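You operate a simulated robot arm through the tools that you are given. There is no shell and no other tool. Be economical: measure what you need, move in short steps, check, and stop when the job is done.

You run a simulated robot arm. Do the job below in one go: nothing can be reset, and whatever is moved stays where it is left.

TASK
Put things in order on the top of the breakfast bar. At the end: the beige dish brush stands where the green glass stood; the silver herb shaker stands on top of the teal beaker; the silver paprika shaker stands on top of the white pod; the silver sink plug stands on top of the grey cup; the green glass stands where the silver sink plug stood; whatever was shut is shut again. Leave all else as you found it, and nothing knocked over.

It is judged by the outcome, as a careful person would: the job done as asked, and still so three seconds after it is handed in. It fails if anything else is knocked over, pushed out of place, dropped, spilled or broken.

THE ROBOT
A 6-joint arm with a two-finger parallel gripper, fixed in place. Base frame: the origin is at the foot of the arm, x ahead of it, y to its left, z up; the work surface is at about z = 0.91. Readings come in m, rad, newtons and seconds.
With the tool pointing down near the work surface it reaches from about 0.36 to 0.76 m from the base axis. Its first joint turns from -1.152 to 1.152 rad. Payload 2.45 kg.
Tool frame: the origin (TCP) lies between the finger pads and is the grasp point; the fingertips stand 0.024 m ahead of it; z points along the fingers, y is the line along which they close. Largest opening 0.068 m; finger width 0.017, thickness 0.01; the body of the gripper, 0.04 by 0.07 m, starts 0.041 m behind the TCP.
Orientation is told as [roll, pitch, yaw] about the base's x, y, z axes, in that order, counted from this pose: with the fingers straight down and closing along the base's y, the tool's x points along the base's -x, its y along +y and its z along -z.

THE INTERFACE
- The arm moves only by the tool nudge_tool. Its argument "increments" is a list of rows, each an object of numbers (a shift or turn left out is 0, a gripper value left out holds the last): "rx", "ry", "rz": the turn, a rotation vector about the tool's x, y, z in rad; "tx", "ty", "tz": the shift along the tool's x, y, z in m; "claw": the closure, from 0 (fully open) to 1 (shut). In form: [{"rx": .., "ry": .., "rz": .., "tx": .., "ty": .., "tz": .., "claw": ..}, ...]. A call has 1 to 20 rows; each row is the pose to reach, as a shift and turn from the pose commanded when the call began, along the tool's axes at that moment. Each row takes 0.2 s and may step no farther than 0.05 m and 0.15 rad from the row before; otherwise, or with a gripper value out of range, the whole call is refused. A pose out of reach is approached as far as the arm can. The call stops where the force on the tool passes 40 N (or 10 N more than at its start, if that is more) or the arm is blocked; 0.2 s more then pass. Each finger travels about 0.108 m/s and halts on what it meets, pressing with about 29 N; the grip force reading is that of the motor and also rises with nothing between the fingers. The clock runs only during rows and for 0.2 s after the last one: add rows that repeat a pose to give the fingers time. The reply holds the time, the measured pose of the TCP, the force on the tool along the base axes, the opening and the grip force, in the units named above and with some noise, with the torque about the TCP (base axes, N m) and any sound that the robot's microphone picked up.
- Cameras (640 x 400 px; columns grow to the right, rows downward): "scene" is fixed at [0.1734, 0.4314, 1.4603]; the picture's right is [-0.64, -0.77, 0.00], its down [-0.54, 0.44, -0.71] and it looks along [0.55, -0.45, -0.70] (base axes); focal length 215 px, centre (320, 200). "wrist" rides on the gripper at [0.084, 0.011, -0.075] in the tool frame; the picture's right is [-0.13, 0.99, 0.00], its down [-0.60, -0.08, -0.79] and it looks along [-0.79, -0.10, 0.61] (tool axes); focal length 251 px, centre (320, 200).
- capture(camera): a new picture of that camera. The clock stands still meanwhile.
- pixel_to_xyz(camera, pixels): for up to 12 pixels [column, row] of the newest picture of that camera ("zoom" is the newest enlarged one), the place [x, y, z] in the base frame of the surface seen there, good to about 0.003 m, but the place of the scene camera against the robot may be out by one fixed shift of up to 0.012 m in any direction. The clock stands still meanwhile.
- enlarge(camera, box): a new picture of the part [left, top, right, bottom] of that camera's present view, enlarged. The clock stands still meanwhile.
- job_done(): hands the job in; it is judged then, once.

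Work in short steps. Measure before you move; look again where a grasp or a placing could have gone wrong, and mend it. You have 80 turns and 34 pictures in all, those below and enlarged ones among them. Open the gripper and draw the arm clear of the work before you hand the job in, unless the task says otherwise; then end with one line.

The tools are called after "Request:" as name(argument=value, ...) on one line, values as JSON. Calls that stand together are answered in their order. nudge_tool: Moves the arm, as the interface text tells. Its arguments: {"type":"object","properties":{"increments":{"type":"array"}},"required":["increments"]} The other tools are called the same way: capture (camera) takes a picture; pixel_to_xyz (camera, pixels) gives the place of the surface under pixels of a picture; enlarge (camera, box) takes an enlarged picture of a part of a camera's view; job_done () hands the job in.

At the start:

```text
clock: 0.0
tool_pos: [0.4423, 0.1664, 1.2715]
tool_rot: [0.0, 0.001, -0.002]
wrist_force: [0.2, -0.7, -0.5]
torque: [0.0, 0.04, 0.01]
width: 0.0677
gripper_force: 0.0
```

scene: 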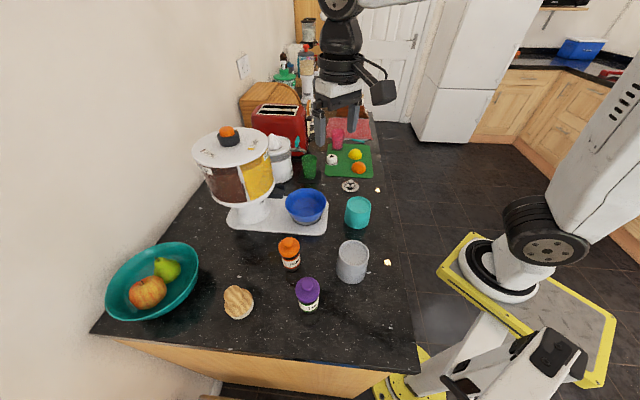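
wrist: 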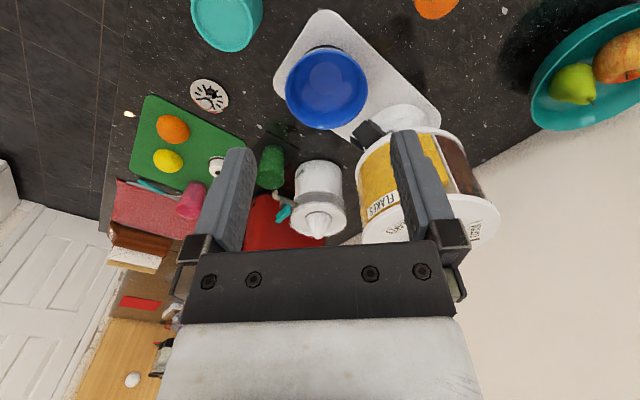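

I see the bar with the green glass near (309,166), the plug near (350,186), the teal beaker at (357,212), the grey cup at (352,262), and two shakers. I'll enlarge both halves to identify the items.

Request:
enlarge(camera="scene", box=[210, 200, 410, 325])

Request:
enlarge(camera="scene", box=[240, 100, 400, 200])

```text
3.20 times, centred on (310, 262) of scene
```

zoom: 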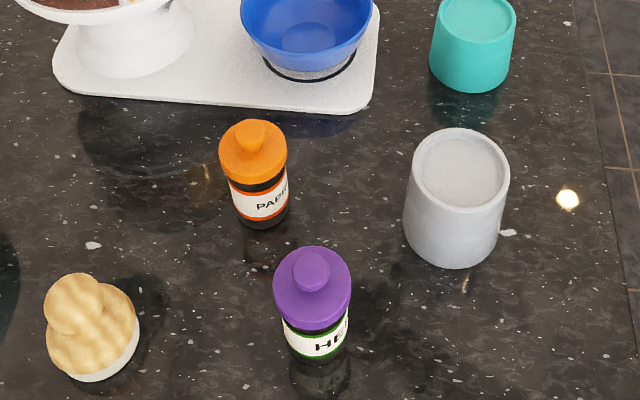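

```text
4.00 times, centred on (320, 150) of scene
```

zoom: 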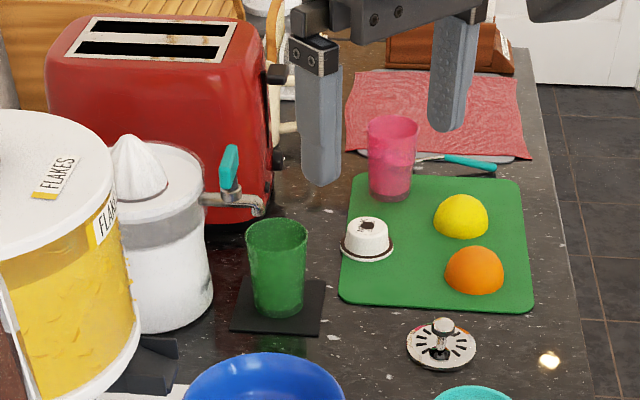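

The pod is the white capsule on the green board, and the glass stands on a black coaster. Now I'll measure the key points in the zoom and scene pictures.

Request:
pixel_to_xyz(camera="zoom", pixels=[[367, 225], [343, 250], [390, 250], [367, 262], [443, 322], [441, 366], [409, 346], [474, 346], [277, 225], [277, 316], [249, 228], [306, 232]])

Request:
pixel_to_xyz(camera="scene", pixels=[[357, 203], [346, 201], [369, 202], [353, 251], [339, 252], [367, 252], [288, 242], [291, 270], [307, 285], [310, 310], [233, 293], [240, 315]])

Request:
pixel_to_xyz(camera="wrist", pixels=[[209, 96], [192, 96], [228, 96], [209, 113], [209, 80], [215, 166], [271, 155], [272, 185], [227, 18], [215, 160], [260, 190], [326, 90]])

```text
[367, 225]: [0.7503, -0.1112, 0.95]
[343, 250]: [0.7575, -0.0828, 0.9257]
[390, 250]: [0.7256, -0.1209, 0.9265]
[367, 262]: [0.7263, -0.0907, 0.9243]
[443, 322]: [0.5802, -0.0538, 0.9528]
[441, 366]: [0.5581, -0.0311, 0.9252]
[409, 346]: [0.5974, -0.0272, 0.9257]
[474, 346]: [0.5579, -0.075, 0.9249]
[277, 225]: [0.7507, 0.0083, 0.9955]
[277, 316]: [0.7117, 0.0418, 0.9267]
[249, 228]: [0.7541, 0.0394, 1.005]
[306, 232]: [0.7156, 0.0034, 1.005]
```

```text
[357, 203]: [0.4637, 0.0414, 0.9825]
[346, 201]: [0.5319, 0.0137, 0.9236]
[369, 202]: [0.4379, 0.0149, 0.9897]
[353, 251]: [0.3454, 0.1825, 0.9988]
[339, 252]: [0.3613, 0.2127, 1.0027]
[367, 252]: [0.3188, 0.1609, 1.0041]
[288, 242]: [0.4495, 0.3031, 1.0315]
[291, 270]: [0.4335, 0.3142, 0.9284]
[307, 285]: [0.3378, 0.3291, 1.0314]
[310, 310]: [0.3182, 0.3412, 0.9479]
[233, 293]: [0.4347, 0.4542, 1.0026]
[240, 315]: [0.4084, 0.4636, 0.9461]
```

```text
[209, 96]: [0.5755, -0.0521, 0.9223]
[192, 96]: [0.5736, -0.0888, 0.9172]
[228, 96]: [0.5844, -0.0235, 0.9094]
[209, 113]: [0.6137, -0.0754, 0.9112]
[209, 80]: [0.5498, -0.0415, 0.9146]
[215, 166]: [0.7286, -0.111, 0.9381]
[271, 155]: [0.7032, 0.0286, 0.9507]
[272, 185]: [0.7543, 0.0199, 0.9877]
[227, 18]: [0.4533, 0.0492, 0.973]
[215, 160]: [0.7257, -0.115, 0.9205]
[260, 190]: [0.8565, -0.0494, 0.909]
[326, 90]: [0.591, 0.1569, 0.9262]
```

Scene heights read about 0.012 m too high, so I'll refine with the wrist camera. The plug is at about (0.578,-0.053), and I'm moving to hover above it at z 1.06.

Request:
nudge_tool(increments=[{"tx": -0.017, "ty": -0.0274, "tz": 0.026, "claw": 0.3}, {"tx": -0.034, "ty": -0.0548, "tz": 0.052}, {"tx": -0.051, "ty": -0.0822, "tz": 0.078}, {"tx": -0.068, "ty": -0.1096, "tz": 0.105}, {"tx": -0.085, "ty": -0.137, "tz": 0.131}, {"tx": -0.102, "ty": -0.1644, "tz": 0.157}, {"tx": -0.119, "ty": -0.1918, "tz": 0.183}, {"tx": -0.136, "ty": -0.219, "tz": 0.21}, {"tx": -0.136, "ty": -0.219, "tz": 0.21}])

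Request:
capture(camera="wrist")

```text
clock: 2.0
tool_pos: [0.5782, -0.0529, 1.0614]
tool_rot: [0.001, 0.002, -0.001]
wrist_force: [0.3, 0.5, -0.5]
torque: [0.01, 0.03, 0.02]
width: 0.0477
gripper_force: 0.2
```

```text
29 pictures are left
```

wrist: 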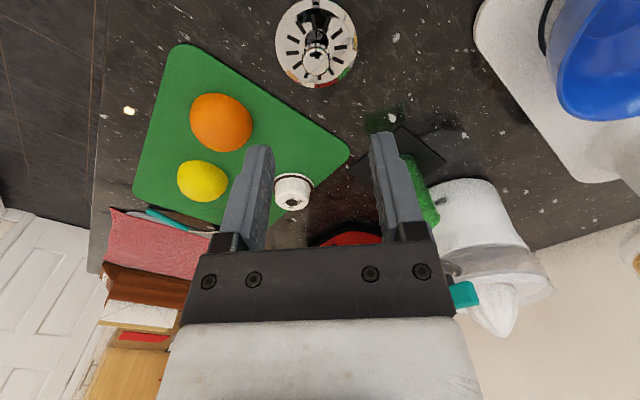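

The plug is in view with its knob at (316,60). I'll measure the knob, rim, pod and coaster.

Request:
pixel_to_xyz(camera="wrist", pixels=[[316, 62], [307, 60], [326, 60], [316, 48], [280, 45], [353, 45], [316, 3], [318, 84], [292, 185], [293, 202], [280, 188], [385, 120]])

Request:
enlarge(camera="wrist", box=[256, 0, 416, 100])

```text
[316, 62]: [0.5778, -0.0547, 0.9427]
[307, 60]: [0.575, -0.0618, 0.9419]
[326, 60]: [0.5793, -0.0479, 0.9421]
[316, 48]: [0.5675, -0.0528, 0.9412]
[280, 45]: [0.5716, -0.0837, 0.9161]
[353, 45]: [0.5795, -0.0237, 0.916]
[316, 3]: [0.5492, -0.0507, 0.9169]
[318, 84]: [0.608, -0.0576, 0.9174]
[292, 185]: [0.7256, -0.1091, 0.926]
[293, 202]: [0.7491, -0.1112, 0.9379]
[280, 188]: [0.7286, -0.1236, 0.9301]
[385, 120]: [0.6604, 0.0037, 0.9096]
```

```text
4.00 times, centred on (336, 50) of wrist
```

zoom: 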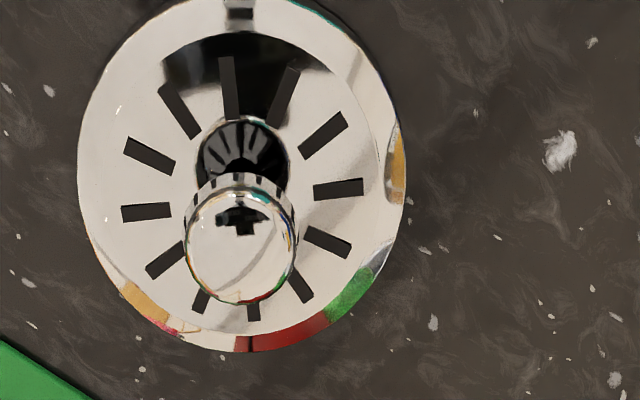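

Plug centre is (0.578,-0.054), knob top 0.9425, flange 0.917. I descend so the fingertips sit at about 0.921 and close on the knob.

Request:
nudge_tool(increments=[{"ty": -0.001, "tz": 0.04}, {"ty": -0.001, "tz": 0.08}, {"ty": -0.001, "tz": 0.1}, {"ty": -0.001, "tz": 0.1155}, {"ty": -0.001, "tz": 0.1155}, {"ty": -0.001, "tz": 0.1155, "claw": 1}, {"ty": -0.001, "tz": 0.1155}, {"ty": -0.001, "tz": 0.1155}])

```text
clock: 3.8
tool_pos: [0.5773, -0.0553, 0.9467]
tool_rot: [-0.001, 0.004, -0.003]
wrist_force: [-0.2, -0.3, 0.1]
torque: [-0.02, 0.0, -0.01]
width: 0.0215
gripper_force: 28.8
```

The knob is gripped at width 0.0215. I lift and carry it towards the grey cup, at roughly (0.342,0.186).

Request:
nudge_tool(increments=[{"tz": -0.04}, {"tz": -0.085}, {"tz": -0.13}, {"tz": -0.173}, {"tx": 0.034, "ty": 0.034, "tz": -0.173}, {"tx": 0.067, "ty": 0.069, "tz": -0.173}, {"tx": 0.1, "ty": 0.103, "tz": -0.173}, {"tx": 0.134, "ty": 0.138, "tz": -0.173}, {"tx": 0.168, "ty": 0.172, "tz": -0.173}, {"tx": 0.202, "ty": 0.207, "tz": -0.173}, {"tx": 0.235, "ty": 0.241, "tz": -0.173}, {"tx": 0.235, "ty": 0.241, "tz": -0.173}])

Request:
capture(camera="wrist")

```text
clock: 6.4
tool_pos: [0.3417, 0.1885, 1.12]
tool_rot: [-0.003, 0.001, -0.001]
wrist_force: [-0.1, -0.3, -1.5]
torque: [0.02, -0.01, -0.01]
width: 0.0217
gripper_force: 28.1
```

```text
27 pictures are left
```

wrist: 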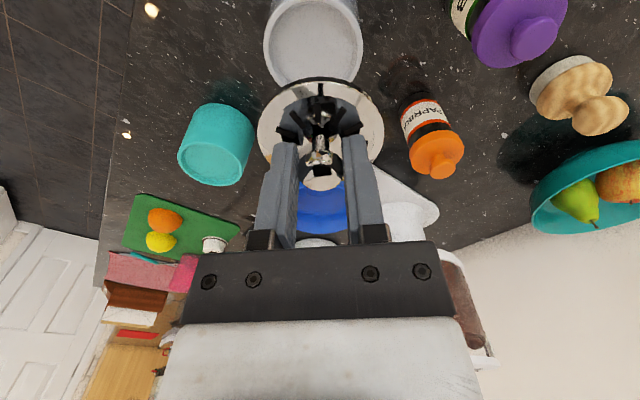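

The grey cup's top face is visible around (313,40). I'll measure its rim, plus the beaker, shakers and brush.

Request:
pixel_to_xyz(camera="wrist", pixels=[[266, 42], [360, 42], [313, 74], [313, 8], [315, 40], [182, 160], [239, 165], [211, 182], [212, 145], [443, 166], [534, 38], [602, 112]])

```text
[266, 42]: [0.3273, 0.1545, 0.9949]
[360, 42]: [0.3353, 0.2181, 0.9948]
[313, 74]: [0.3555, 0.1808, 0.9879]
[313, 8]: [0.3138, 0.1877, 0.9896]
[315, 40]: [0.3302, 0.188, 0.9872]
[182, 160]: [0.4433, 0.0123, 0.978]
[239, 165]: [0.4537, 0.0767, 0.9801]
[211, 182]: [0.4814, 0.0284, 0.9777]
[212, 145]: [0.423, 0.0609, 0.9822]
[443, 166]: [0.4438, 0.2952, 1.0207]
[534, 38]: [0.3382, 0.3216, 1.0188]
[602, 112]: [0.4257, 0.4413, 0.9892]
```

The rim reads 0.995 and the middle about 0.988, so there may be a recess. I'll enlarge the cup top.

Request:
enlarge(camera="wrist", box=[240, 0, 400, 100])

Request:
enlarge(camera="wrist", box=[150, 85, 310, 185])

```text
4.00 times, centred on (320, 50) of wrist
```

zoom: 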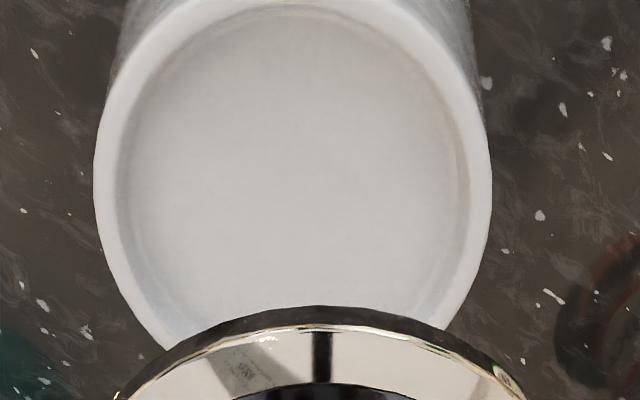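

```text
4.00 times, centred on (230, 135) of wrist
```

zoom: 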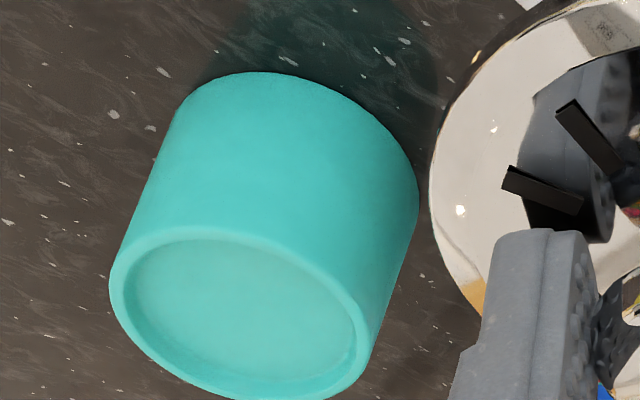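

It is a shallow-rimmed top, so the plug flange should sit on the rim. I'll refine the cup centre with rim points.

Request:
pixel_to_xyz(camera="wrist", pixels=[[267, 52], [360, 52], [272, 25], [355, 25], [280, 12], [346, 12], [312, 1], [280, 84], [354, 76], [267, 38], [359, 36], [270, 64]])

```text
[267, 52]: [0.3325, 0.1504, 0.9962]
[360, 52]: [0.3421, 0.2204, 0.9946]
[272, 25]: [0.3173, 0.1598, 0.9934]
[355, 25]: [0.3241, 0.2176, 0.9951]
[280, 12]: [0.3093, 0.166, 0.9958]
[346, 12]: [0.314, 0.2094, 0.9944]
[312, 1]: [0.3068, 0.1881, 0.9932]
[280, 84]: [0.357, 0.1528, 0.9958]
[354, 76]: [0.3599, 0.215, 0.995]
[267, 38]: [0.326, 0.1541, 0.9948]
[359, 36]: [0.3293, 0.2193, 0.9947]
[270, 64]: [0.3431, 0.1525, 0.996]
```

The rim fits a centre of about (0.3405,0.1853) with outer radius 0.035. I align over it and lower to just above the rim.

Request:
nudge_tool(increments=[{"tx": 0.002, "ty": -0.003, "tz": 0.0}, {"tx": 0.002, "ty": -0.003, "tz": 0.04}, {"tx": 0.002, "ty": -0.003, "tz": 0.07}, {"tx": 0.002, "ty": -0.003, "tz": 0.083}, {"tx": 0.002, "ty": -0.003, "tz": 0.083}])

Request:
enlarge(camera="scene", box=[300, 200, 400, 300])

```text
clock: 7.6
tool_pos: [0.3412, 0.1846, 1.0358]
tool_rot: [-0.001, 0.004, -0.002]
wrist_force: [-0.5, 0.0, -0.8]
torque: [0.02, 0.01, -0.02]
width: 0.0215
gripper_force: 29.0
```

```text
4.00 times, centred on (350, 250) of scene
```

zoom: 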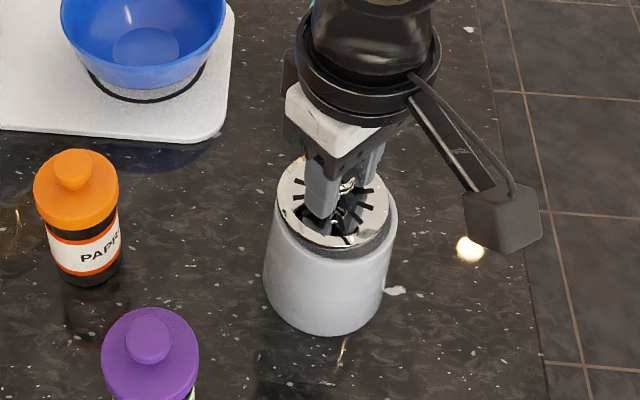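

The plug hovers centred over the cup. I lower the last millimetres in small steps.

Request:
nudge_tool(increments=[{"tz": 0.002}, {"tz": 0.004}, {"tz": 0.005}])

```text
clock: 8.4
tool_pos: [0.3407, 0.1837, 1.0322]
tool_rot: [-0.001, 0.002, -0.001]
wrist_force: [0.0, 0.1, -0.7]
torque: [0.0, 0.0, -0.04]
width: 0.0213
gripper_force: 28.9
```

Request:
nudge_tool(increments=[{"tz": 0.002}, {"tz": 0.003}, {"tz": 0.003}])

```text
clock: 9.2
tool_pos: [0.3418, 0.1849, 1.03]
tool_rot: [0.004, 0.001, -0.002]
wrist_force: [-0.9, -3.2, 22.1]
torque: [-0.01, -0.13, 0.07]
width: 0.0215
gripper_force: 28.6
```

Contact at z 1.030 means the plug is on the rim. I ease the pressure by 1.5 mm, open, and rise.

Request:
nudge_tool(increments=[{"tz": -0.0015}, {"tz": -0.0015, "claw": 0.35}, {"tz": -0.0015, "claw": 0.35}, {"tz": -0.0015}, {"tz": -0.03}, {"tz": -0.07}, {"tz": -0.11}])

Request:
enlarge(camera="wrist", box=[220, 0, 420, 125])

```text
clock: 10.8
tool_pos: [0.3416, 0.1842, 1.1392]
tool_rot: [-0.001, 0.003, -0.002]
wrist_force: [0.2, -1.0, -0.1]
torque: [-0.01, 0.0, 0.0]
width: 0.0442
gripper_force: 0.1
```

```text
3.20 times, centred on (320, 62) of wrist
```

zoom: 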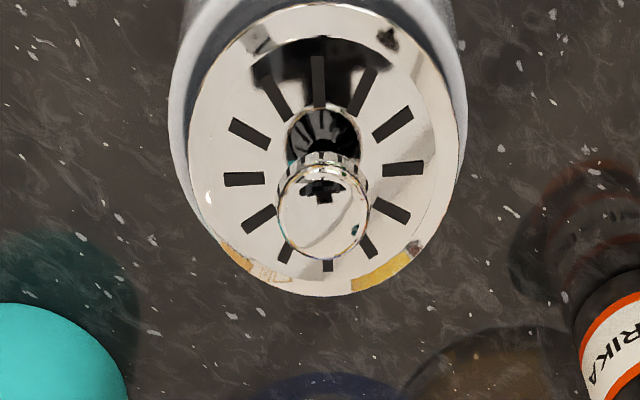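

The plug sits on the cup, perhaps shifted a few millimetres forward. I'll check that it is level.

Request:
pixel_to_xyz(camera="zoom", pixels=[[320, 10], [195, 150], [450, 130], [320, 288], [321, 220], [180, 120], [462, 130]])

```text
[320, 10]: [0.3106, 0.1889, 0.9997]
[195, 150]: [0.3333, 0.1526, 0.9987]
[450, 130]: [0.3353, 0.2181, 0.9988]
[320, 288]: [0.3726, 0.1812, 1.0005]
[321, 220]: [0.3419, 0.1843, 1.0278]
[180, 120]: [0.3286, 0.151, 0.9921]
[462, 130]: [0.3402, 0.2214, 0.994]
```

The plug is level at 1.000 and centred. Next is the green glass: I move y first and then forward to look at it from about (0.66,0.02,1.14).

Request:
nudge_tool(increments=[{"ty": -0.041, "claw": 0}, {"ty": -0.082}, {"ty": -0.123}, {"ty": -0.164}, {"tx": -0.046, "ty": -0.164}, {"tx": -0.092, "ty": -0.164}, {"tx": -0.138, "ty": -0.164}, {"tx": -0.184, "ty": -0.164}, {"tx": -0.23, "ty": -0.164}, {"tx": -0.276, "ty": -0.164}, {"tx": -0.32, "ty": -0.164}, {"tx": -0.32, "ty": -0.164}])

Request:
capture(camera="wrist")

```text
clock: 13.4
tool_pos: [0.6606, 0.019, 1.1394]
tool_rot: [-0.001, 0.002, -0.002]
wrist_force: [-0.3, -0.2, 0.7]
torque: [0.0, 0.01, 0.04]
width: 0.068
gripper_force: 0.0
out of reach, approached as far as the arm can: row 4
```

```text
22 pictures are left
```

wrist: 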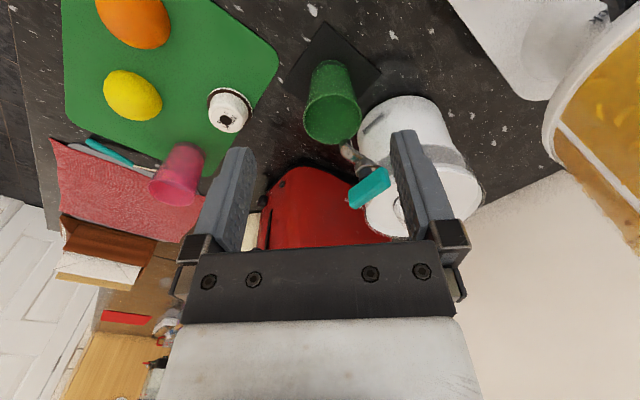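

The glass is at (332,105), the juicer close to its right, and the pod at (229,108). I'll measure them.

Request:
pixel_to_xyz(camera="wrist", pixels=[[306, 118], [360, 118], [332, 143], [333, 96], [322, 24], [282, 82], [380, 72], [360, 130], [370, 187], [350, 155], [229, 122], [229, 92]])

Request:
enlarge(camera="wrist", box=[200, 10, 480, 185])

```text
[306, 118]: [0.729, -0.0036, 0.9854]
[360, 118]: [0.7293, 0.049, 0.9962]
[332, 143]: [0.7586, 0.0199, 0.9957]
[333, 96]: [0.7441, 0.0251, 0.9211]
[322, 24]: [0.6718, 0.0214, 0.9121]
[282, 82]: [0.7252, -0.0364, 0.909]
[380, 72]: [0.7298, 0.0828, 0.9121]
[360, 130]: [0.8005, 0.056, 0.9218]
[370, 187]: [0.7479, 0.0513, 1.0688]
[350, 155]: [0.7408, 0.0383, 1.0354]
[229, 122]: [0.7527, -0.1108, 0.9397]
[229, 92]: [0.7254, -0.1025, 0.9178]
```

```text
2.29 times, centred on (340, 98) of wrist
```

zoom: 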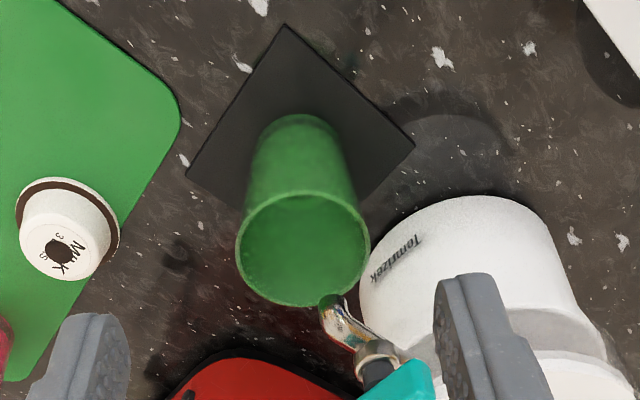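

The juicer spout overhangs the glass at about (0.741,0.038,1.035), so I must grip with the tool tilted and slide the glass out. I'll measure the spout tip and juicer outline first.

Request:
pixel_to_xyz(camera="zoom", pixels=[[331, 300], [328, 312], [345, 330], [370, 350], [400, 385], [372, 280], [400, 225], [470, 205], [362, 300], [240, 262], [368, 255], [300, 190]])

```text
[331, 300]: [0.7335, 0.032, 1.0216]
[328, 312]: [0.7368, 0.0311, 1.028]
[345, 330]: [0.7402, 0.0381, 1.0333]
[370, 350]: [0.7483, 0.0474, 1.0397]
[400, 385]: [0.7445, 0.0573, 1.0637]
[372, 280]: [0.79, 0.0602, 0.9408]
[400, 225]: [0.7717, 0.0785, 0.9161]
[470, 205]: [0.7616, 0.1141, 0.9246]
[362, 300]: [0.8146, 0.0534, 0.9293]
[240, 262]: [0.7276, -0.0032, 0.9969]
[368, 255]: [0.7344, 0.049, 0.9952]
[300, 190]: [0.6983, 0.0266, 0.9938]
```

The glass centre is (0.729,0.023) and the spout underside about 1.02, so I'll approach at heading 25° with a ~41° tilt. First the yaw, at a safe height.

Request:
nudge_tool(increments=[{"tx": 0.005, "ty": -0.012, "rz": -0.145}, {"tx": 0.01, "ty": -0.024, "rz": -0.29}, {"tx": 0.0136, "ty": -0.034, "rz": -0.436}, {"tx": 0.0136, "ty": -0.034, "rz": -0.436}])

Request:
nudge_tool(increments=[{"ry": -0.144}, {"ry": -0.288}, {"ry": -0.432}, {"ry": -0.576}, {"ry": -0.72}, {"ry": -0.72}])

```text
clock: 14.4
tool_pos: [0.6472, -0.0151, 1.1389]
tool_rot: [0.001, 0.002, 0.436]
wrist_force: [0.5, -0.2, -0.2]
torque: [0.0, 0.01, 0.03]
width: 0.0679
gripper_force: 0.1
```

```text
clock: 15.8
tool_pos: [0.647, -0.0145, 1.1379]
tool_rot: [-0.001, -0.721, 0.435]
wrist_force: [-0.5, 0.6, 0.0]
torque: [0.02, 0.01, 0.01]
width: 0.068
gripper_force: 0.0
```

Orientation is as planned. Now I descend straight to z 0.962, 9 cm behind the glass.

Request:
nudge_tool(increments=[{"tx": 0.029, "tz": 0.0331}, {"tx": 0.058, "tz": 0.0662}, {"tx": 0.087, "tz": 0.0992}, {"tx": 0.1161, "tz": 0.1323}, {"tx": 0.1161, "tz": 0.1323}])

Request:
capture(camera="wrist")

Request:
capture(camera="scene")

```text
clock: 17.0
tool_pos: [0.6478, -0.0143, 0.9631]
tool_rot: [0.002, -0.719, 0.435]
wrist_force: [-0.7, 0.0, 0.6]
torque: [0.02, 0.01, 0.0]
width: 0.0683
gripper_force: 0.0
```

```text
20 pictures are left
```

wrist: 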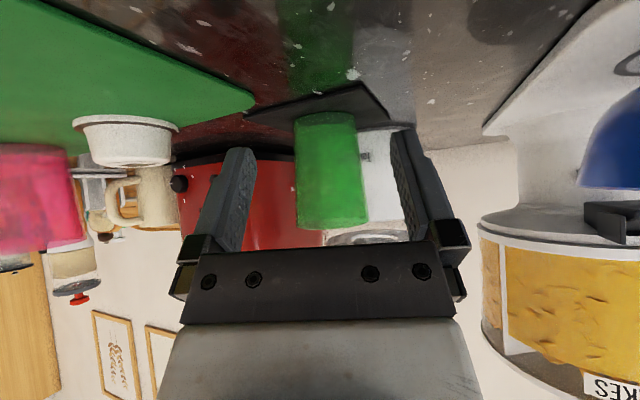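

```text
19 pictures are left
```

scene: 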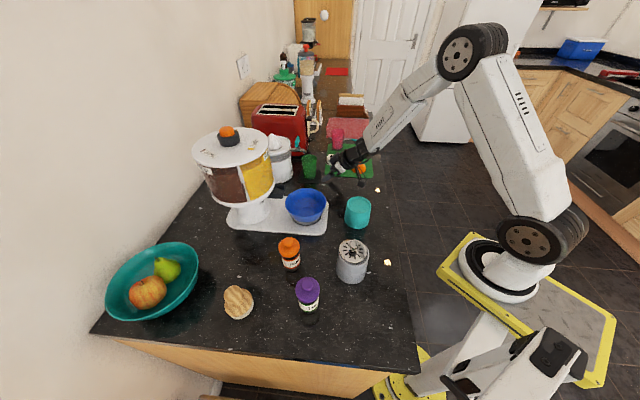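

The glass is centred at about column 328 between the fingers. I measure it for lateral alignment.

Request:
pixel_to_xyz(camera="wrist", pixels=[[298, 165], [360, 165], [328, 165], [328, 118], [330, 222], [300, 140], [357, 140]])

```text
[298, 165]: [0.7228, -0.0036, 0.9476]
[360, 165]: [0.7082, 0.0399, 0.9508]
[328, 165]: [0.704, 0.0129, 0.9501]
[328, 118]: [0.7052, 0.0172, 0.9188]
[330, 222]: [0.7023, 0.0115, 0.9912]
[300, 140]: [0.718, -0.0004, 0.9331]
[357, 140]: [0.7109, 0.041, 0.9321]
```

Lateral error is under 1 mm, and the glass axis is 0.086 m ahead. I advance horizontally and close.

Request:
nudge_tool(increments=[{"tx": -0.0301, "ty": 0.0005, "tz": 0.0264}, {"tx": -0.0451, "ty": 0.001, "tz": 0.0396}, {"tx": -0.0564, "ty": 0.001, "tz": 0.0495}, {"tx": -0.0639, "ty": 0.001, "tz": 0.056}, {"tx": -0.0639, "ty": 0.001, "tz": 0.056}, {"tx": -0.0639, "ty": 0.001, "tz": 0.056, "claw": 1}, {"tx": -0.0639, "ty": 0.001, "tz": 0.056}, {"tx": -0.0639, "ty": 0.001, "tz": 0.056}])

```text
clock: 18.8
tool_pos: [0.724, 0.0219, 0.9616]
tool_rot: [0.0, -0.718, 0.435]
wrist_force: [2.7, -0.9, 2.5]
torque: [0.03, -0.15, -0.05]
width: 0.0561
gripper_force: 28.7
```

Gripped at width 0.056 with small forces. I lift 8 mm to test.

Request:
nudge_tool(increments=[{"tx": -0.0026, "tz": -0.003}, {"tx": -0.0053, "tz": -0.006}, {"tx": -0.0053, "tz": -0.006}])

Request:
enlarge(camera="scene", box=[260, 110, 400, 210])

```text
clock: 19.6
tool_pos: [0.724, 0.0232, 0.9692]
tool_rot: [0.001, -0.716, 0.435]
wrist_force: [-1.2, -0.2, -1.0]
torque: [0.0, 0.03, 0.03]
width: 0.056
gripper_force: 28.8
```

```text
4.00 times, centred on (330, 160) of scene
```

zoom: 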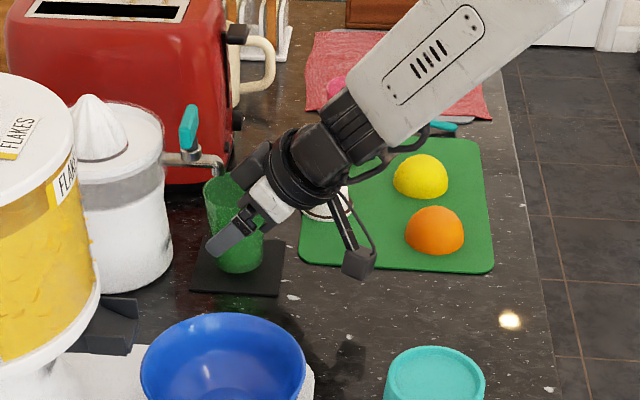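

The glass is held and clear of the coaster. I back it straight out from under the spout towards the plug's old spot.

Request:
nudge_tool(increments=[{"tx": 0.0301, "tz": -0.0264}, {"tx": 0.0601, "tz": -0.0528}, {"tx": 0.0836, "ty": -0.002, "tz": -0.0866}, {"tx": 0.1016, "ty": -0.005, "tz": -0.1024}, {"tx": 0.1197, "ty": -0.0077, "tz": -0.1183}, {"tx": 0.1197, "ty": -0.0077, "tz": -0.1183}])

Request:
capture(camera="scene")

```text
clock: 21.0
tool_pos: [0.5731, -0.0567, 0.979]
tool_rot: [0.001, -0.718, 0.435]
wrist_force: [0.7, 0.7, -1.0]
torque: [-0.01, 0.0, -0.02]
width: 0.056
gripper_force: 29.6
```

```text
17 pictures are left
```

scene: 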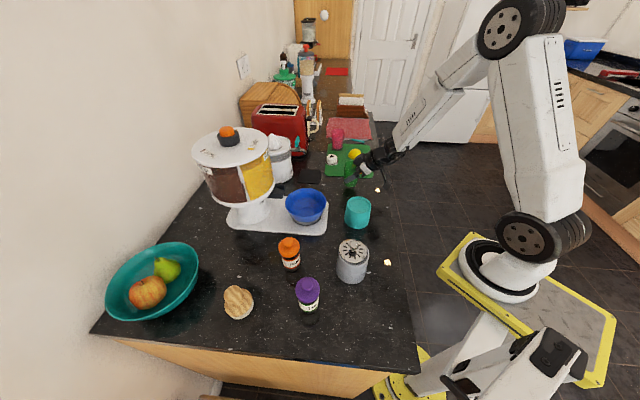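

Position is within 3 mm; I correct it and lower the glass to just above contact.

Request:
nudge_tool(increments=[{"tx": 0.0046, "ty": 0.0012, "tz": 0.0093}, {"tx": 0.0079, "ty": 0.0012, "tz": 0.0131}, {"tx": 0.0099, "ty": 0.0012, "tz": 0.0153}, {"tx": 0.0099, "ty": 0.0012, "tz": 0.0153}])

```text
clock: 22.0
tool_pos: [0.5754, -0.0528, 0.9614]
tool_rot: [0.001, -0.718, 0.435]
wrist_force: [-0.4, 0.3, -1.0]
torque: [-0.03, -0.01, 0.01]
width: 0.056
gripper_force: 29.0
```

No contact yet at 0.9614, so I lower another 2 mm.

Request:
nudge_tool(increments=[{"tx": 0.0007, "tz": 0.00075}, {"tx": 0.0013, "tz": 0.0015}, {"tx": 0.0013, "tz": 0.0015}])

```text
clock: 22.8
tool_pos: [0.576, -0.053, 0.9596]
tool_rot: [0.001, -0.719, 0.435]
wrist_force: [-0.4, -0.4, -0.5]
torque: [-0.02, -0.03, -0.02]
width: 0.0562
gripper_force: 29.3
```

Request:
nudge_tool(increments=[{"tx": 0.0007, "tz": 0.00075}, {"tx": 0.0013, "tz": 0.0015}, {"tx": 0.0013, "tz": 0.0015}])

```text
clock: 23.6
tool_pos: [0.5766, -0.053, 0.959]
tool_rot: [0.001, -0.718, 0.434]
wrist_force: [-1.3, -3.2, 7.7]
torque: [0.06, 0.07, 0.03]
width: 0.0559
gripper_force: 28.8
```

Contact at 7.7 N means the glass is standing. I open, back straight out 7 cm, then rise.

Request:
nudge_tool(increments=[{"tx": 0, "claw": 0}, {"tx": 0}, {"tx": 0}, {"tx": 0.0263, "tz": -0.0231}, {"tx": 0.0526, "tz": -0.0462}, {"tx": 0.0262, "tz": -0.0763}, {"tx": -0.0002, "tz": -0.1063}, {"tx": -0.0266, "tz": -0.1364}, {"tx": -0.053, "tz": -0.1665}, {"tx": -0.053, "tz": -0.1665}])

Request:
capture(camera="wrist")

```text
clock: 25.8
tool_pos: [0.512, -0.0822, 1.1182]
tool_rot: [0.0, -0.718, 0.434]
wrist_force: [0.3, -0.5, 0.1]
torque: [0.02, 0.01, 0.02]
width: 0.068
gripper_force: 0.0
```

```text
16 pictures are left
```

wrist: 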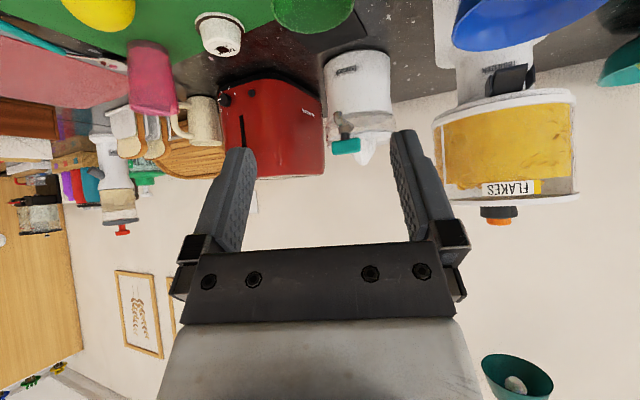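

The glass appears to be standing at the top of the view. Next I do the herb shaker (which makes room for the brush): I undo the tilt, then travel.

Request:
nudge_tool(increments=[{"ry": 0.144}, {"ry": 0.288}, {"ry": 0.432}, {"ry": 0.576}, {"ry": 0.719}, {"ry": 0.719}])

Request:
nudge_tool(increments=[{"ty": 0.02, "tz": -0.035}, {"ty": 0.068, "tz": -0.035}, {"ty": 0.116, "tz": -0.035}, {"ty": 0.164, "tz": -0.035}, {"ty": 0.212, "tz": -0.035}, {"ty": 0.26, "tz": -0.035}, {"ty": 0.308, "tz": -0.035}, {"ty": 0.356, "tz": -0.035}, {"ty": 0.404, "tz": -0.035}, {"tx": -0.01, "ty": 0.442, "tz": -0.035}, {"tx": -0.01, "ty": 0.442, "tz": -0.035}])

Request:
capture(camera="wrist")

```text
clock: 27.2
tool_pos: [0.5127, -0.083, 1.1186]
tool_rot: [0.001, 0.003, 0.434]
wrist_force: [-0.5, 0.5, 1.0]
torque: [-0.03, 0.02, 0.0]
width: 0.0679
gripper_force: 0.0
```

```text
clock: 29.6
tool_pos: [0.3349, 0.322, 1.1521]
tool_rot: [0.001, 0.003, 0.436]
wrist_force: [0.0, -0.8, 0.7]
torque: [-0.01, 0.03, 0.01]
width: 0.0679
gripper_force: 0.2
```

```text
15 pictures are left
```

wrist: 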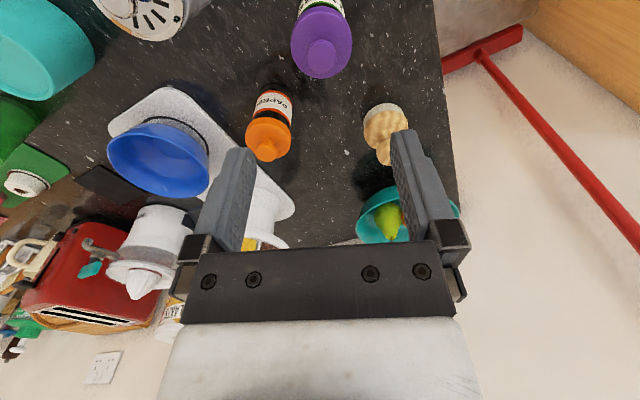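

The herb shaker's cap is at (321,40). I measure the cap, the brush and the paprika cap.

Request:
pixel_to_xyz(camera="wrist", pixels=[[322, 57], [293, 42], [350, 40], [321, 76], [321, 16], [267, 151], [248, 140], [290, 138], [384, 120], [365, 125], [385, 155], [385, 108]])

Request:
enlarge(camera="wrist", box=[220, 0, 430, 170])

```text
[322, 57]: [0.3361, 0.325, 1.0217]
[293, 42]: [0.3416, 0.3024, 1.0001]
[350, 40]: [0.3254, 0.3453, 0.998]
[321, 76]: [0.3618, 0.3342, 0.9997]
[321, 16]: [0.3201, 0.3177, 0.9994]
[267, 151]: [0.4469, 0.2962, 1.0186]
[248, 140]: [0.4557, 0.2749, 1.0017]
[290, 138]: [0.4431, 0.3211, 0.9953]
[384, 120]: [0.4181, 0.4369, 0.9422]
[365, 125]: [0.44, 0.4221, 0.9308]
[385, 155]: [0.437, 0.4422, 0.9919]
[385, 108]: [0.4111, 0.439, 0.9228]
```

```text
2.35 times, centred on (325, 85) of wrist
```

zoom: 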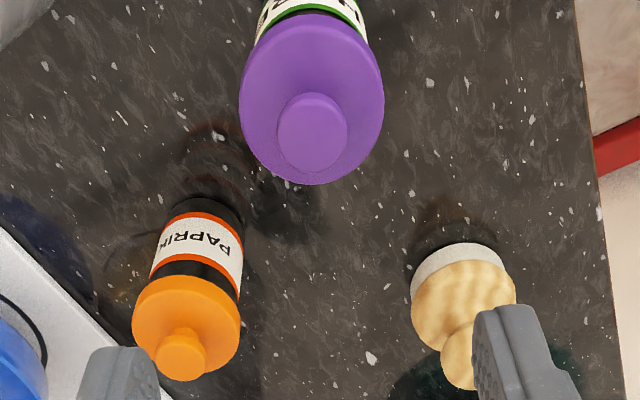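

Herb cap centre is about (0.337,0.325), knob top 1.022. I descend to TCP z 0.990 and close on the cap.

Request:
nudge_tool(increments=[{"tx": -0.003, "ty": 0.002, "tz": 0.045}, {"tx": -0.003, "ty": 0.002, "tz": 0.09}, {"tx": -0.003, "ty": 0.002, "tz": 0.13}, {"tx": -0.003, "ty": 0.002, "tz": 0.15}, {"tx": -0.003, "ty": 0.002, "tz": 0.162}, {"tx": -0.003, "ty": 0.002, "tz": 0.162}, {"tx": -0.003, "ty": 0.002, "tz": 0.162, "claw": 1}, {"tx": -0.003, "ty": 0.002, "tz": 0.162}, {"tx": -0.003, "ty": 0.002, "tz": 0.162}])

```text
clock: 31.6
tool_pos: [0.3374, 0.3256, 0.9912]
tool_rot: [0.001, 0.002, 0.435]
wrist_force: [0.1, -1.0, -0.6]
torque: [-0.03, 0.0, 0.03]
width: 0.0491
gripper_force: 29.3
heard: snap
```

I heard a snap on closing, so I look before lifting.

Request:
enlarge(camera="scene", box=[250, 220, 390, 330])

```text
3.64 times, centred on (320, 275) of scene
```

zoom: 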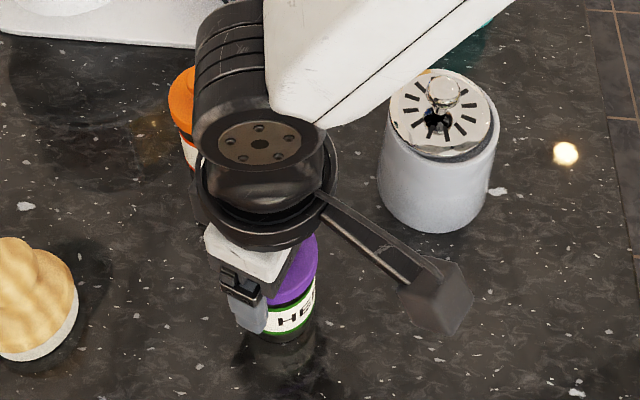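

Nothing looks displaced. I lift 12 mm and check whether the body comes along with the cap.

Request:
nudge_tool(increments=[{"tz": -0.004}, {"tz": -0.008}, {"tz": -0.012}, {"tz": -0.012}])

Request:
enlarge(camera="scene", box=[270, 240, 350, 330])

```text
clock: 32.6
tool_pos: [0.3371, 0.3262, 1.0027]
tool_rot: [0.0, 0.002, 0.435]
wrist_force: [0.6, -0.1, 0.6]
torque: [0.0, 0.01, -0.03]
width: 0.0491
gripper_force: 28.7
```

```text
4.44 times, centred on (310, 285) of scene
```

zoom: 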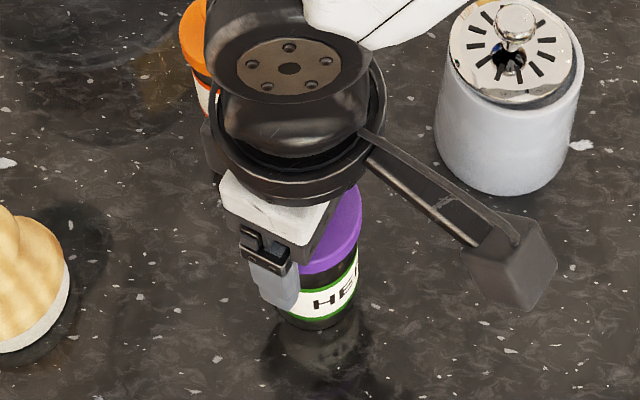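

It is unclear whether the body rose, since the label pixels barely moved. I measure the label, bottom and cap heights.

Request:
pixel_to_xyz(camera="zoom", pixels=[[340, 215], [335, 262], [335, 280], [335, 300], [330, 322], [335, 345], [345, 268]])

```text
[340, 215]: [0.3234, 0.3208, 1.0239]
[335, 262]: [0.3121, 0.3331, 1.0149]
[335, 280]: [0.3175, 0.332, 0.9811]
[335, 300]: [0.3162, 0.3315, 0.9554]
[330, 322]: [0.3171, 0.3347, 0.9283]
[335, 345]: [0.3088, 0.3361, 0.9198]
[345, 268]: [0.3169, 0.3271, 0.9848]
```

The body still stands on the bar and only the cap rose: it is a snap-on lid. I press it straight back down to re-seat it.

Request:
nudge_tool(increments=[{"tz": 0.004}, {"tz": 0.008}, {"tz": 0.011}, {"tz": 0.012}, {"tz": 0.013}, {"tz": 0.0135}])

```text
clock: 34.0
tool_pos: [0.3367, 0.3263, 0.9895]
tool_rot: [0.0, 0.002, 0.435]
wrist_force: [-0.1, -0.7, 0.3]
torque: [-0.02, 0.0, 0.04]
width: 0.0494
gripper_force: 28.5
```

No resistance yet at 0.9895. I continue pressing gently.

Request:
nudge_tool(increments=[{"tz": 0.001}, {"tz": 0.002}, {"tz": 0.003}, {"tz": 0.003}])

```text
clock: 34.9
tool_pos: [0.3401, 0.3272, 0.989]
tool_rot: [0.004, -0.005, 0.434]
wrist_force: [0.4, -2.8, 5.2]
torque: [-0.08, -0.09, -0.03]
width: 0.0481
gripper_force: 29.5
heard: snap
stopped in row 4: the force on the tool passed its limit at 42 N (the readings are from after the stop); the commanded pose is now the measured one
```

A snap at 42 N suggests the lid is shut again. I open, rise, and inspect.

Request:
nudge_tool(increments=[{"tz": 0, "claw": 0}, {"tz": 0}, {"tz": -0.005}, {"tz": -0.04}, {"tz": -0.08}, {"tz": -0.12}, {"tz": -0.12}])

Request:
capture(camera="wrist")

```text
clock: 36.5
tool_pos: [0.3388, 0.3277, 1.1099]
tool_rot: [0.003, -0.003, 0.436]
wrist_force: [-0.5, 0.3, 0.2]
torque: [0.0, 0.01, 0.02]
width: 0.0678
gripper_force: 0.1
```

```text
11 pictures are left
```

wrist: 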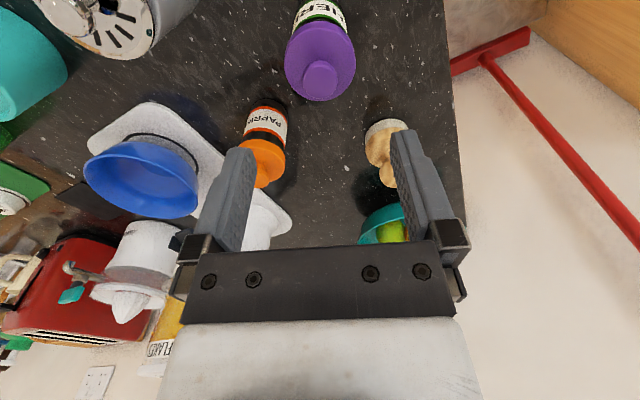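

The cap looks on. I measure the cap's rim levels and the visible body points.

Request:
pixel_to_xyz(camera="wrist", pixels=[[320, 80], [288, 62], [352, 60], [320, 98], [320, 40], [320, 22], [320, 10], [303, 12], [340, 12], [320, 3], [300, 85], [340, 85]])

```text
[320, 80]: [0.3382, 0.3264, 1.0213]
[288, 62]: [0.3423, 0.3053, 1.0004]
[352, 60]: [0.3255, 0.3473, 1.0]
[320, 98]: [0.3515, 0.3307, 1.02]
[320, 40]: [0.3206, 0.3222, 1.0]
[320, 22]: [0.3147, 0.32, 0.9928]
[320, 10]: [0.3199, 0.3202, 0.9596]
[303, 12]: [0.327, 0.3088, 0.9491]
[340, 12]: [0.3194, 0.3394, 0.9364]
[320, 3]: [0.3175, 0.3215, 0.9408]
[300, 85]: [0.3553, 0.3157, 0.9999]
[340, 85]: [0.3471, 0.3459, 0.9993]
```

The lid is level and seated again (rim 1.000, knob 1.021), so shakers must be gripped by the body, below the lid, with a nearly horizontal tool and the camera on top. I start with paprika: rise, travel, and yaw to -90° so the fingers can point along +y.

Request:
nudge_tool(increments=[{"tz": -0.03, "rz": 0.134}, {"tz": -0.06, "ty": -0.02, "rz": 0.268}, {"tx": -0.01, "ty": -0.05, "tz": -0.09, "rz": 0.402}, {"tx": -0.02, "ty": -0.08, "tz": -0.09, "rz": 0.536}, {"tx": -0.03, "ty": -0.11, "tz": -0.09, "rz": 0.67}, {"tx": -0.04, "ty": -0.14, "tz": -0.09, "rz": 0.804}, {"tx": -0.0447, "ty": -0.162, "tz": -0.09, "rz": 0.938}, {"tx": -0.0447, "ty": -0.162, "tz": -0.09, "rz": 1.072}, {"tx": -0.0447, "ty": -0.162, "tz": -0.09, "rz": 1.206}, {"tx": -0.0447, "ty": -0.162, "tz": -0.09, "rz": 1.34}, {"tx": -0.0447, "ty": -0.162, "tz": -0.09, "rz": 1.474}, {"tx": -0.0447, "ty": -0.162, "tz": -0.09, "rz": 1.608}, {"tx": -0.0447, "ty": -0.162, "tz": -0.09, "rz": 1.742}, {"tx": -0.0447, "ty": -0.162, "tz": -0.09, "rz": 1.876}, {"tx": -0.0447, "ty": -0.162, "tz": -0.09, "rz": 2.007}, {"tx": -0.0447, "ty": -0.162, "tz": -0.09, "rz": 2.007}])

```text
clock: 39.9
tool_pos: [0.4473, 0.1977, 1.1988]
tool_rot: [0.002, 0.003, -1.575]
wrist_force: [0.4, 0.5, 0.5]
torque: [0.0, 0.04, 0.0]
width: 0.068
gripper_force: 0.0
```

Yaw is right with the camera on the +y side. Now I tilt the fingers up towards +y by 1.134 rad.

Request:
nudge_tool(increments=[{"ry": 0.142}, {"ry": 0.284}, {"ry": 0.426}, {"ry": 0.568}, {"ry": 0.71}, {"ry": 0.852}, {"ry": 0.994}, {"ry": 1.134}, {"ry": 1.134}])

```text
clock: 41.9
tool_pos: [0.4474, 0.197, 1.1994]
tool_rot: [0.006, 1.141, -1.567]
wrist_force: [-0.9, 0.9, -0.4]
torque: [0.0, 0.01, 0.01]
width: 0.0678
gripper_force: 0.1
```

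The tilt worked. I descend straight to z 0.945, behind the paprika shaker, and look.

Request:
nudge_tool(increments=[{"tx": -0.0384, "tz": 0.0179}, {"tx": -0.0767, "tz": 0.0358}, {"tx": -0.1151, "tz": 0.0537}, {"tx": -0.1534, "tz": 0.0716}, {"tx": -0.1918, "tz": 0.0895}, {"tx": -0.2301, "tz": 0.1074}, {"tx": -0.2301, "tz": 0.1074}])

Request:
capture(camera="wrist")

```text
clock: 43.5
tool_pos: [0.4481, 0.2, 0.9472]
tool_rot: [0.021, 1.139, -1.552]
wrist_force: [-0.4, 0.6, 0.0]
torque: [-0.01, 0.02, -0.01]
width: 0.0681
gripper_force: 0.1
```

```text
10 pictures are left
```

wrist: 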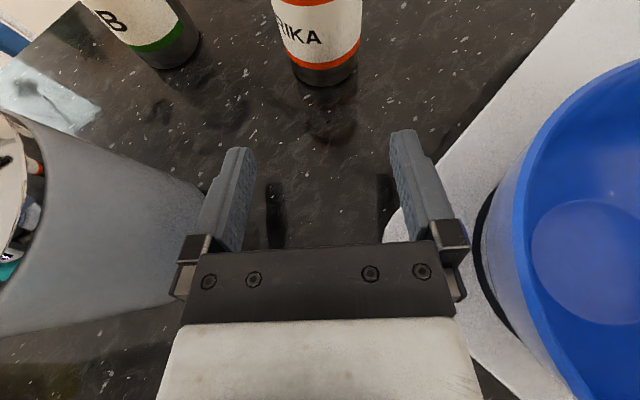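

The paprika shaker is ahead at (320,40), with clearance to cup and bowl. I measure its body.

Request:
pixel_to_xyz(camera="wrist", pixels=[[277, 25], [359, 25], [318, 25], [320, 75], [320, 45], [290, 60], [355, 58], [318, 5], [170, 50], [150, 30]])

```text
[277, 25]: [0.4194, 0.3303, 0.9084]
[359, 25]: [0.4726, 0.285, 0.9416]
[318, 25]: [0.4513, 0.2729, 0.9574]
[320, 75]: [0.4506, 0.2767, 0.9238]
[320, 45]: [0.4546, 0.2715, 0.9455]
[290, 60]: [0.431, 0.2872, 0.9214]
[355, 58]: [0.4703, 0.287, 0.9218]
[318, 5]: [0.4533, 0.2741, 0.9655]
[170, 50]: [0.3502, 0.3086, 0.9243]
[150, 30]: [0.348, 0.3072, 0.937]
```

Body centre is about (0.451,0.295), radius 0.021. I advance 0.092 m with a 3 mm sideways correction and close.

Request:
nudge_tool(increments=[{"tx": 0.0169, "ty": 0.003, "tz": 0.0362}, {"tx": 0.0296, "ty": 0.003, "tz": 0.0634}, {"tx": 0.0347, "ty": 0.003, "tz": 0.0743}, {"tx": 0.0389, "ty": 0.003, "tz": 0.0834}, {"tx": 0.0389, "ty": 0.003, "tz": 0.0834}, {"tx": 0.0389, "ty": 0.003, "tz": 0.0834, "claw": 1}, {"tx": 0.0389, "ty": 0.003, "tz": 0.0834}, {"tx": 0.0389, "ty": 0.003, "tz": 0.0834}])

```text
clock: 45.3
tool_pos: [0.4508, 0.2902, 0.9466]
tool_rot: [0.006, 1.138, -1.567]
wrist_force: [0.1, -0.2, -0.4]
torque: [-0.02, 0.01, -0.01]
width: 0.0447
gripper_force: 29.0
```

Gripped the body at 0.0447 with no snap. I lift and check.

Request:
nudge_tool(increments=[{"tx": 0.0181, "tz": -0.0085}, {"tx": 0.0544, "tz": -0.0254}, {"tx": 0.0906, "tz": -0.0423}, {"tx": 0.1268, "tz": -0.0592}, {"tx": 0.1404, "tz": -0.0656}, {"tx": 0.1404, "tz": -0.0656}])

Request:
enlarge(camera="scene", box=[220, 120, 420, 320])

```text
clock: 46.7
tool_pos: [0.451, 0.2902, 1.1017]
tool_rot: [0.003, 1.138, -1.568]
wrist_force: [0.7, 0.5, -1.6]
torque: [-0.02, 0.03, 0.02]
width: 0.0444
gripper_force: 29.1
```

```text
2.00 times, centred on (320, 220) of scene
```

zoom: 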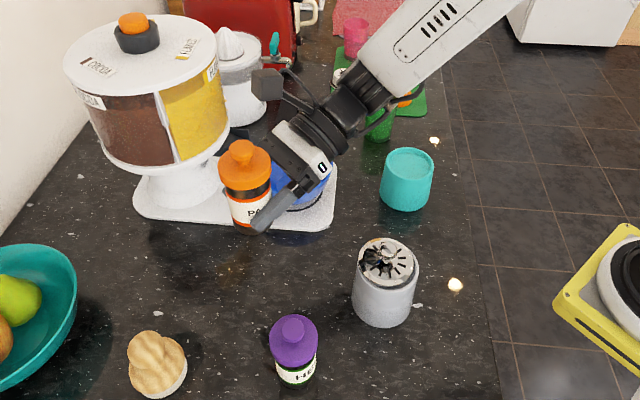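

Whole shaker held upright, bottom about 3.7 cm below the TCP. I carry it over the free side of the bar towards the pod.

Request:
nudge_tool(increments=[{"tx": -0.0203, "tz": -0.0435}, {"tx": -0.0406, "tz": -0.087}, {"tx": -0.0609, "tz": -0.1305}, {"tx": -0.0812, "tz": -0.174}, {"tx": -0.1015, "tz": -0.2174}, {"tx": -0.1218, "tz": -0.2609}, {"tx": -0.1421, "tz": -0.3044}, {"tx": -0.1565, "ty": 0.033, "tz": -0.3352}, {"tx": -0.1692, "ty": 0.07, "tz": -0.3624}, {"tx": -0.1819, "ty": 0.105, "tz": -0.3896}, {"tx": -0.1946, "ty": 0.14, "tz": -0.4168}, {"tx": -0.203, "ty": 0.17, "tz": -0.4349}, {"tx": -0.203, "ty": 0.17, "tz": -0.4349}])

```text
clock: 49.5
tool_pos: [0.6206, -0.19, 1.0987]
tool_rot: [0.001, 1.139, -1.57]
wrist_force: [-0.3, -0.6, -2.3]
torque: [0.01, 0.03, -0.01]
width: 0.0443
gripper_force: 28.9
```

At (0.62,-0.19) now. I turn the heading from 90° to 50° about the vertical so the hand stays clear of the glass and the spout.

Request:
nudge_tool(increments=[{"rx": -0.127, "rz": 0.0587}, {"rx": -0.254, "rz": 0.1174}, {"rx": -0.381, "rz": 0.1761}, {"rx": -0.508, "rz": 0.2348}, {"rx": -0.635, "rz": 0.2935}, {"rx": -0.635, "rz": 0.2935}])

Request:
capture(camera="wrist")

```text
clock: 50.9
tool_pos: [0.6203, -0.1897, 1.0985]
tool_rot: [0.003, 1.14, -2.271]
wrist_force: [0.4, 0.2, -2.3]
torque: [-0.04, 0.0, -0.03]
width: 0.0443
gripper_force: 28.4
```

```text
8 pictures are left
```

wrist: 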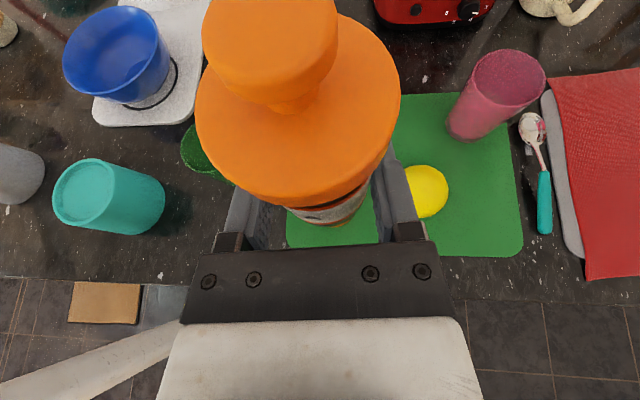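

The pod is hidden behind the shaker; I measure the pink tumbler for clearance and the shaker's cap for its axis.

Request:
pixel_to_xyz(camera="wrist", pixels=[[475, 85], [545, 85], [508, 105], [460, 135], [270, 45], [203, 110], [398, 95], [300, 205], [428, 190], [290, 8], [190, 150]])

Request:
enlarge(camera="scene", box=[280, 110, 400, 210])

```text
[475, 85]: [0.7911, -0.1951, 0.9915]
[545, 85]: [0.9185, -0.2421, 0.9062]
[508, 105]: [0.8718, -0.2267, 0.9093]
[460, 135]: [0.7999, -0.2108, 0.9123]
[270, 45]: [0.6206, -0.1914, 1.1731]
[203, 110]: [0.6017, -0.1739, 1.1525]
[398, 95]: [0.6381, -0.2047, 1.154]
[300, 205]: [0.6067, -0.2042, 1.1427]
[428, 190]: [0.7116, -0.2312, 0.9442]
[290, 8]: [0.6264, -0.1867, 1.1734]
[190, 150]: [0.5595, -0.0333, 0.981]
```

```text
4.00 times, centred on (340, 160) of scene
```

zoom: 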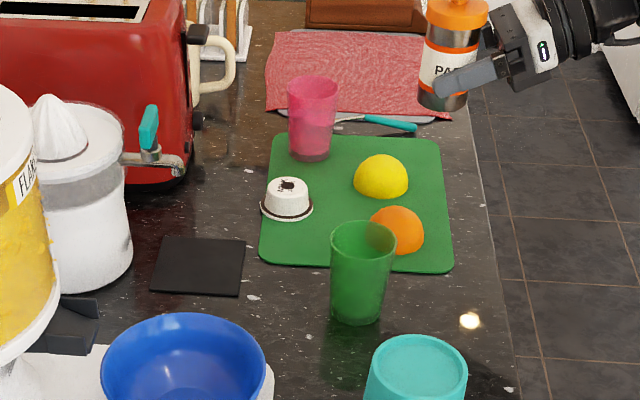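

The pod is now visible in the zoom at (287,187). I measure its top and the surrounding references.

Request:
pixel_to_xyz(camera="zoom", pixels=[[288, 185], [267, 190], [306, 192], [287, 178], [280, 186], [295, 188], [262, 208], [312, 210], [290, 218], [198, 265], [330, 240], [393, 243]])

```text
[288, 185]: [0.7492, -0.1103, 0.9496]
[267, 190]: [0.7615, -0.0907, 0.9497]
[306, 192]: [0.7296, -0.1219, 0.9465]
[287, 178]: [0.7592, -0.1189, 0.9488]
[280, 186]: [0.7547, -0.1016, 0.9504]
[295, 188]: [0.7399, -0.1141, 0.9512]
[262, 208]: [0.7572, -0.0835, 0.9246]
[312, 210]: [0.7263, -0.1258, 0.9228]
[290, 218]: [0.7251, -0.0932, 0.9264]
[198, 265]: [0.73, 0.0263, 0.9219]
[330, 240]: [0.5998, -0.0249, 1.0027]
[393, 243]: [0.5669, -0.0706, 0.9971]
```

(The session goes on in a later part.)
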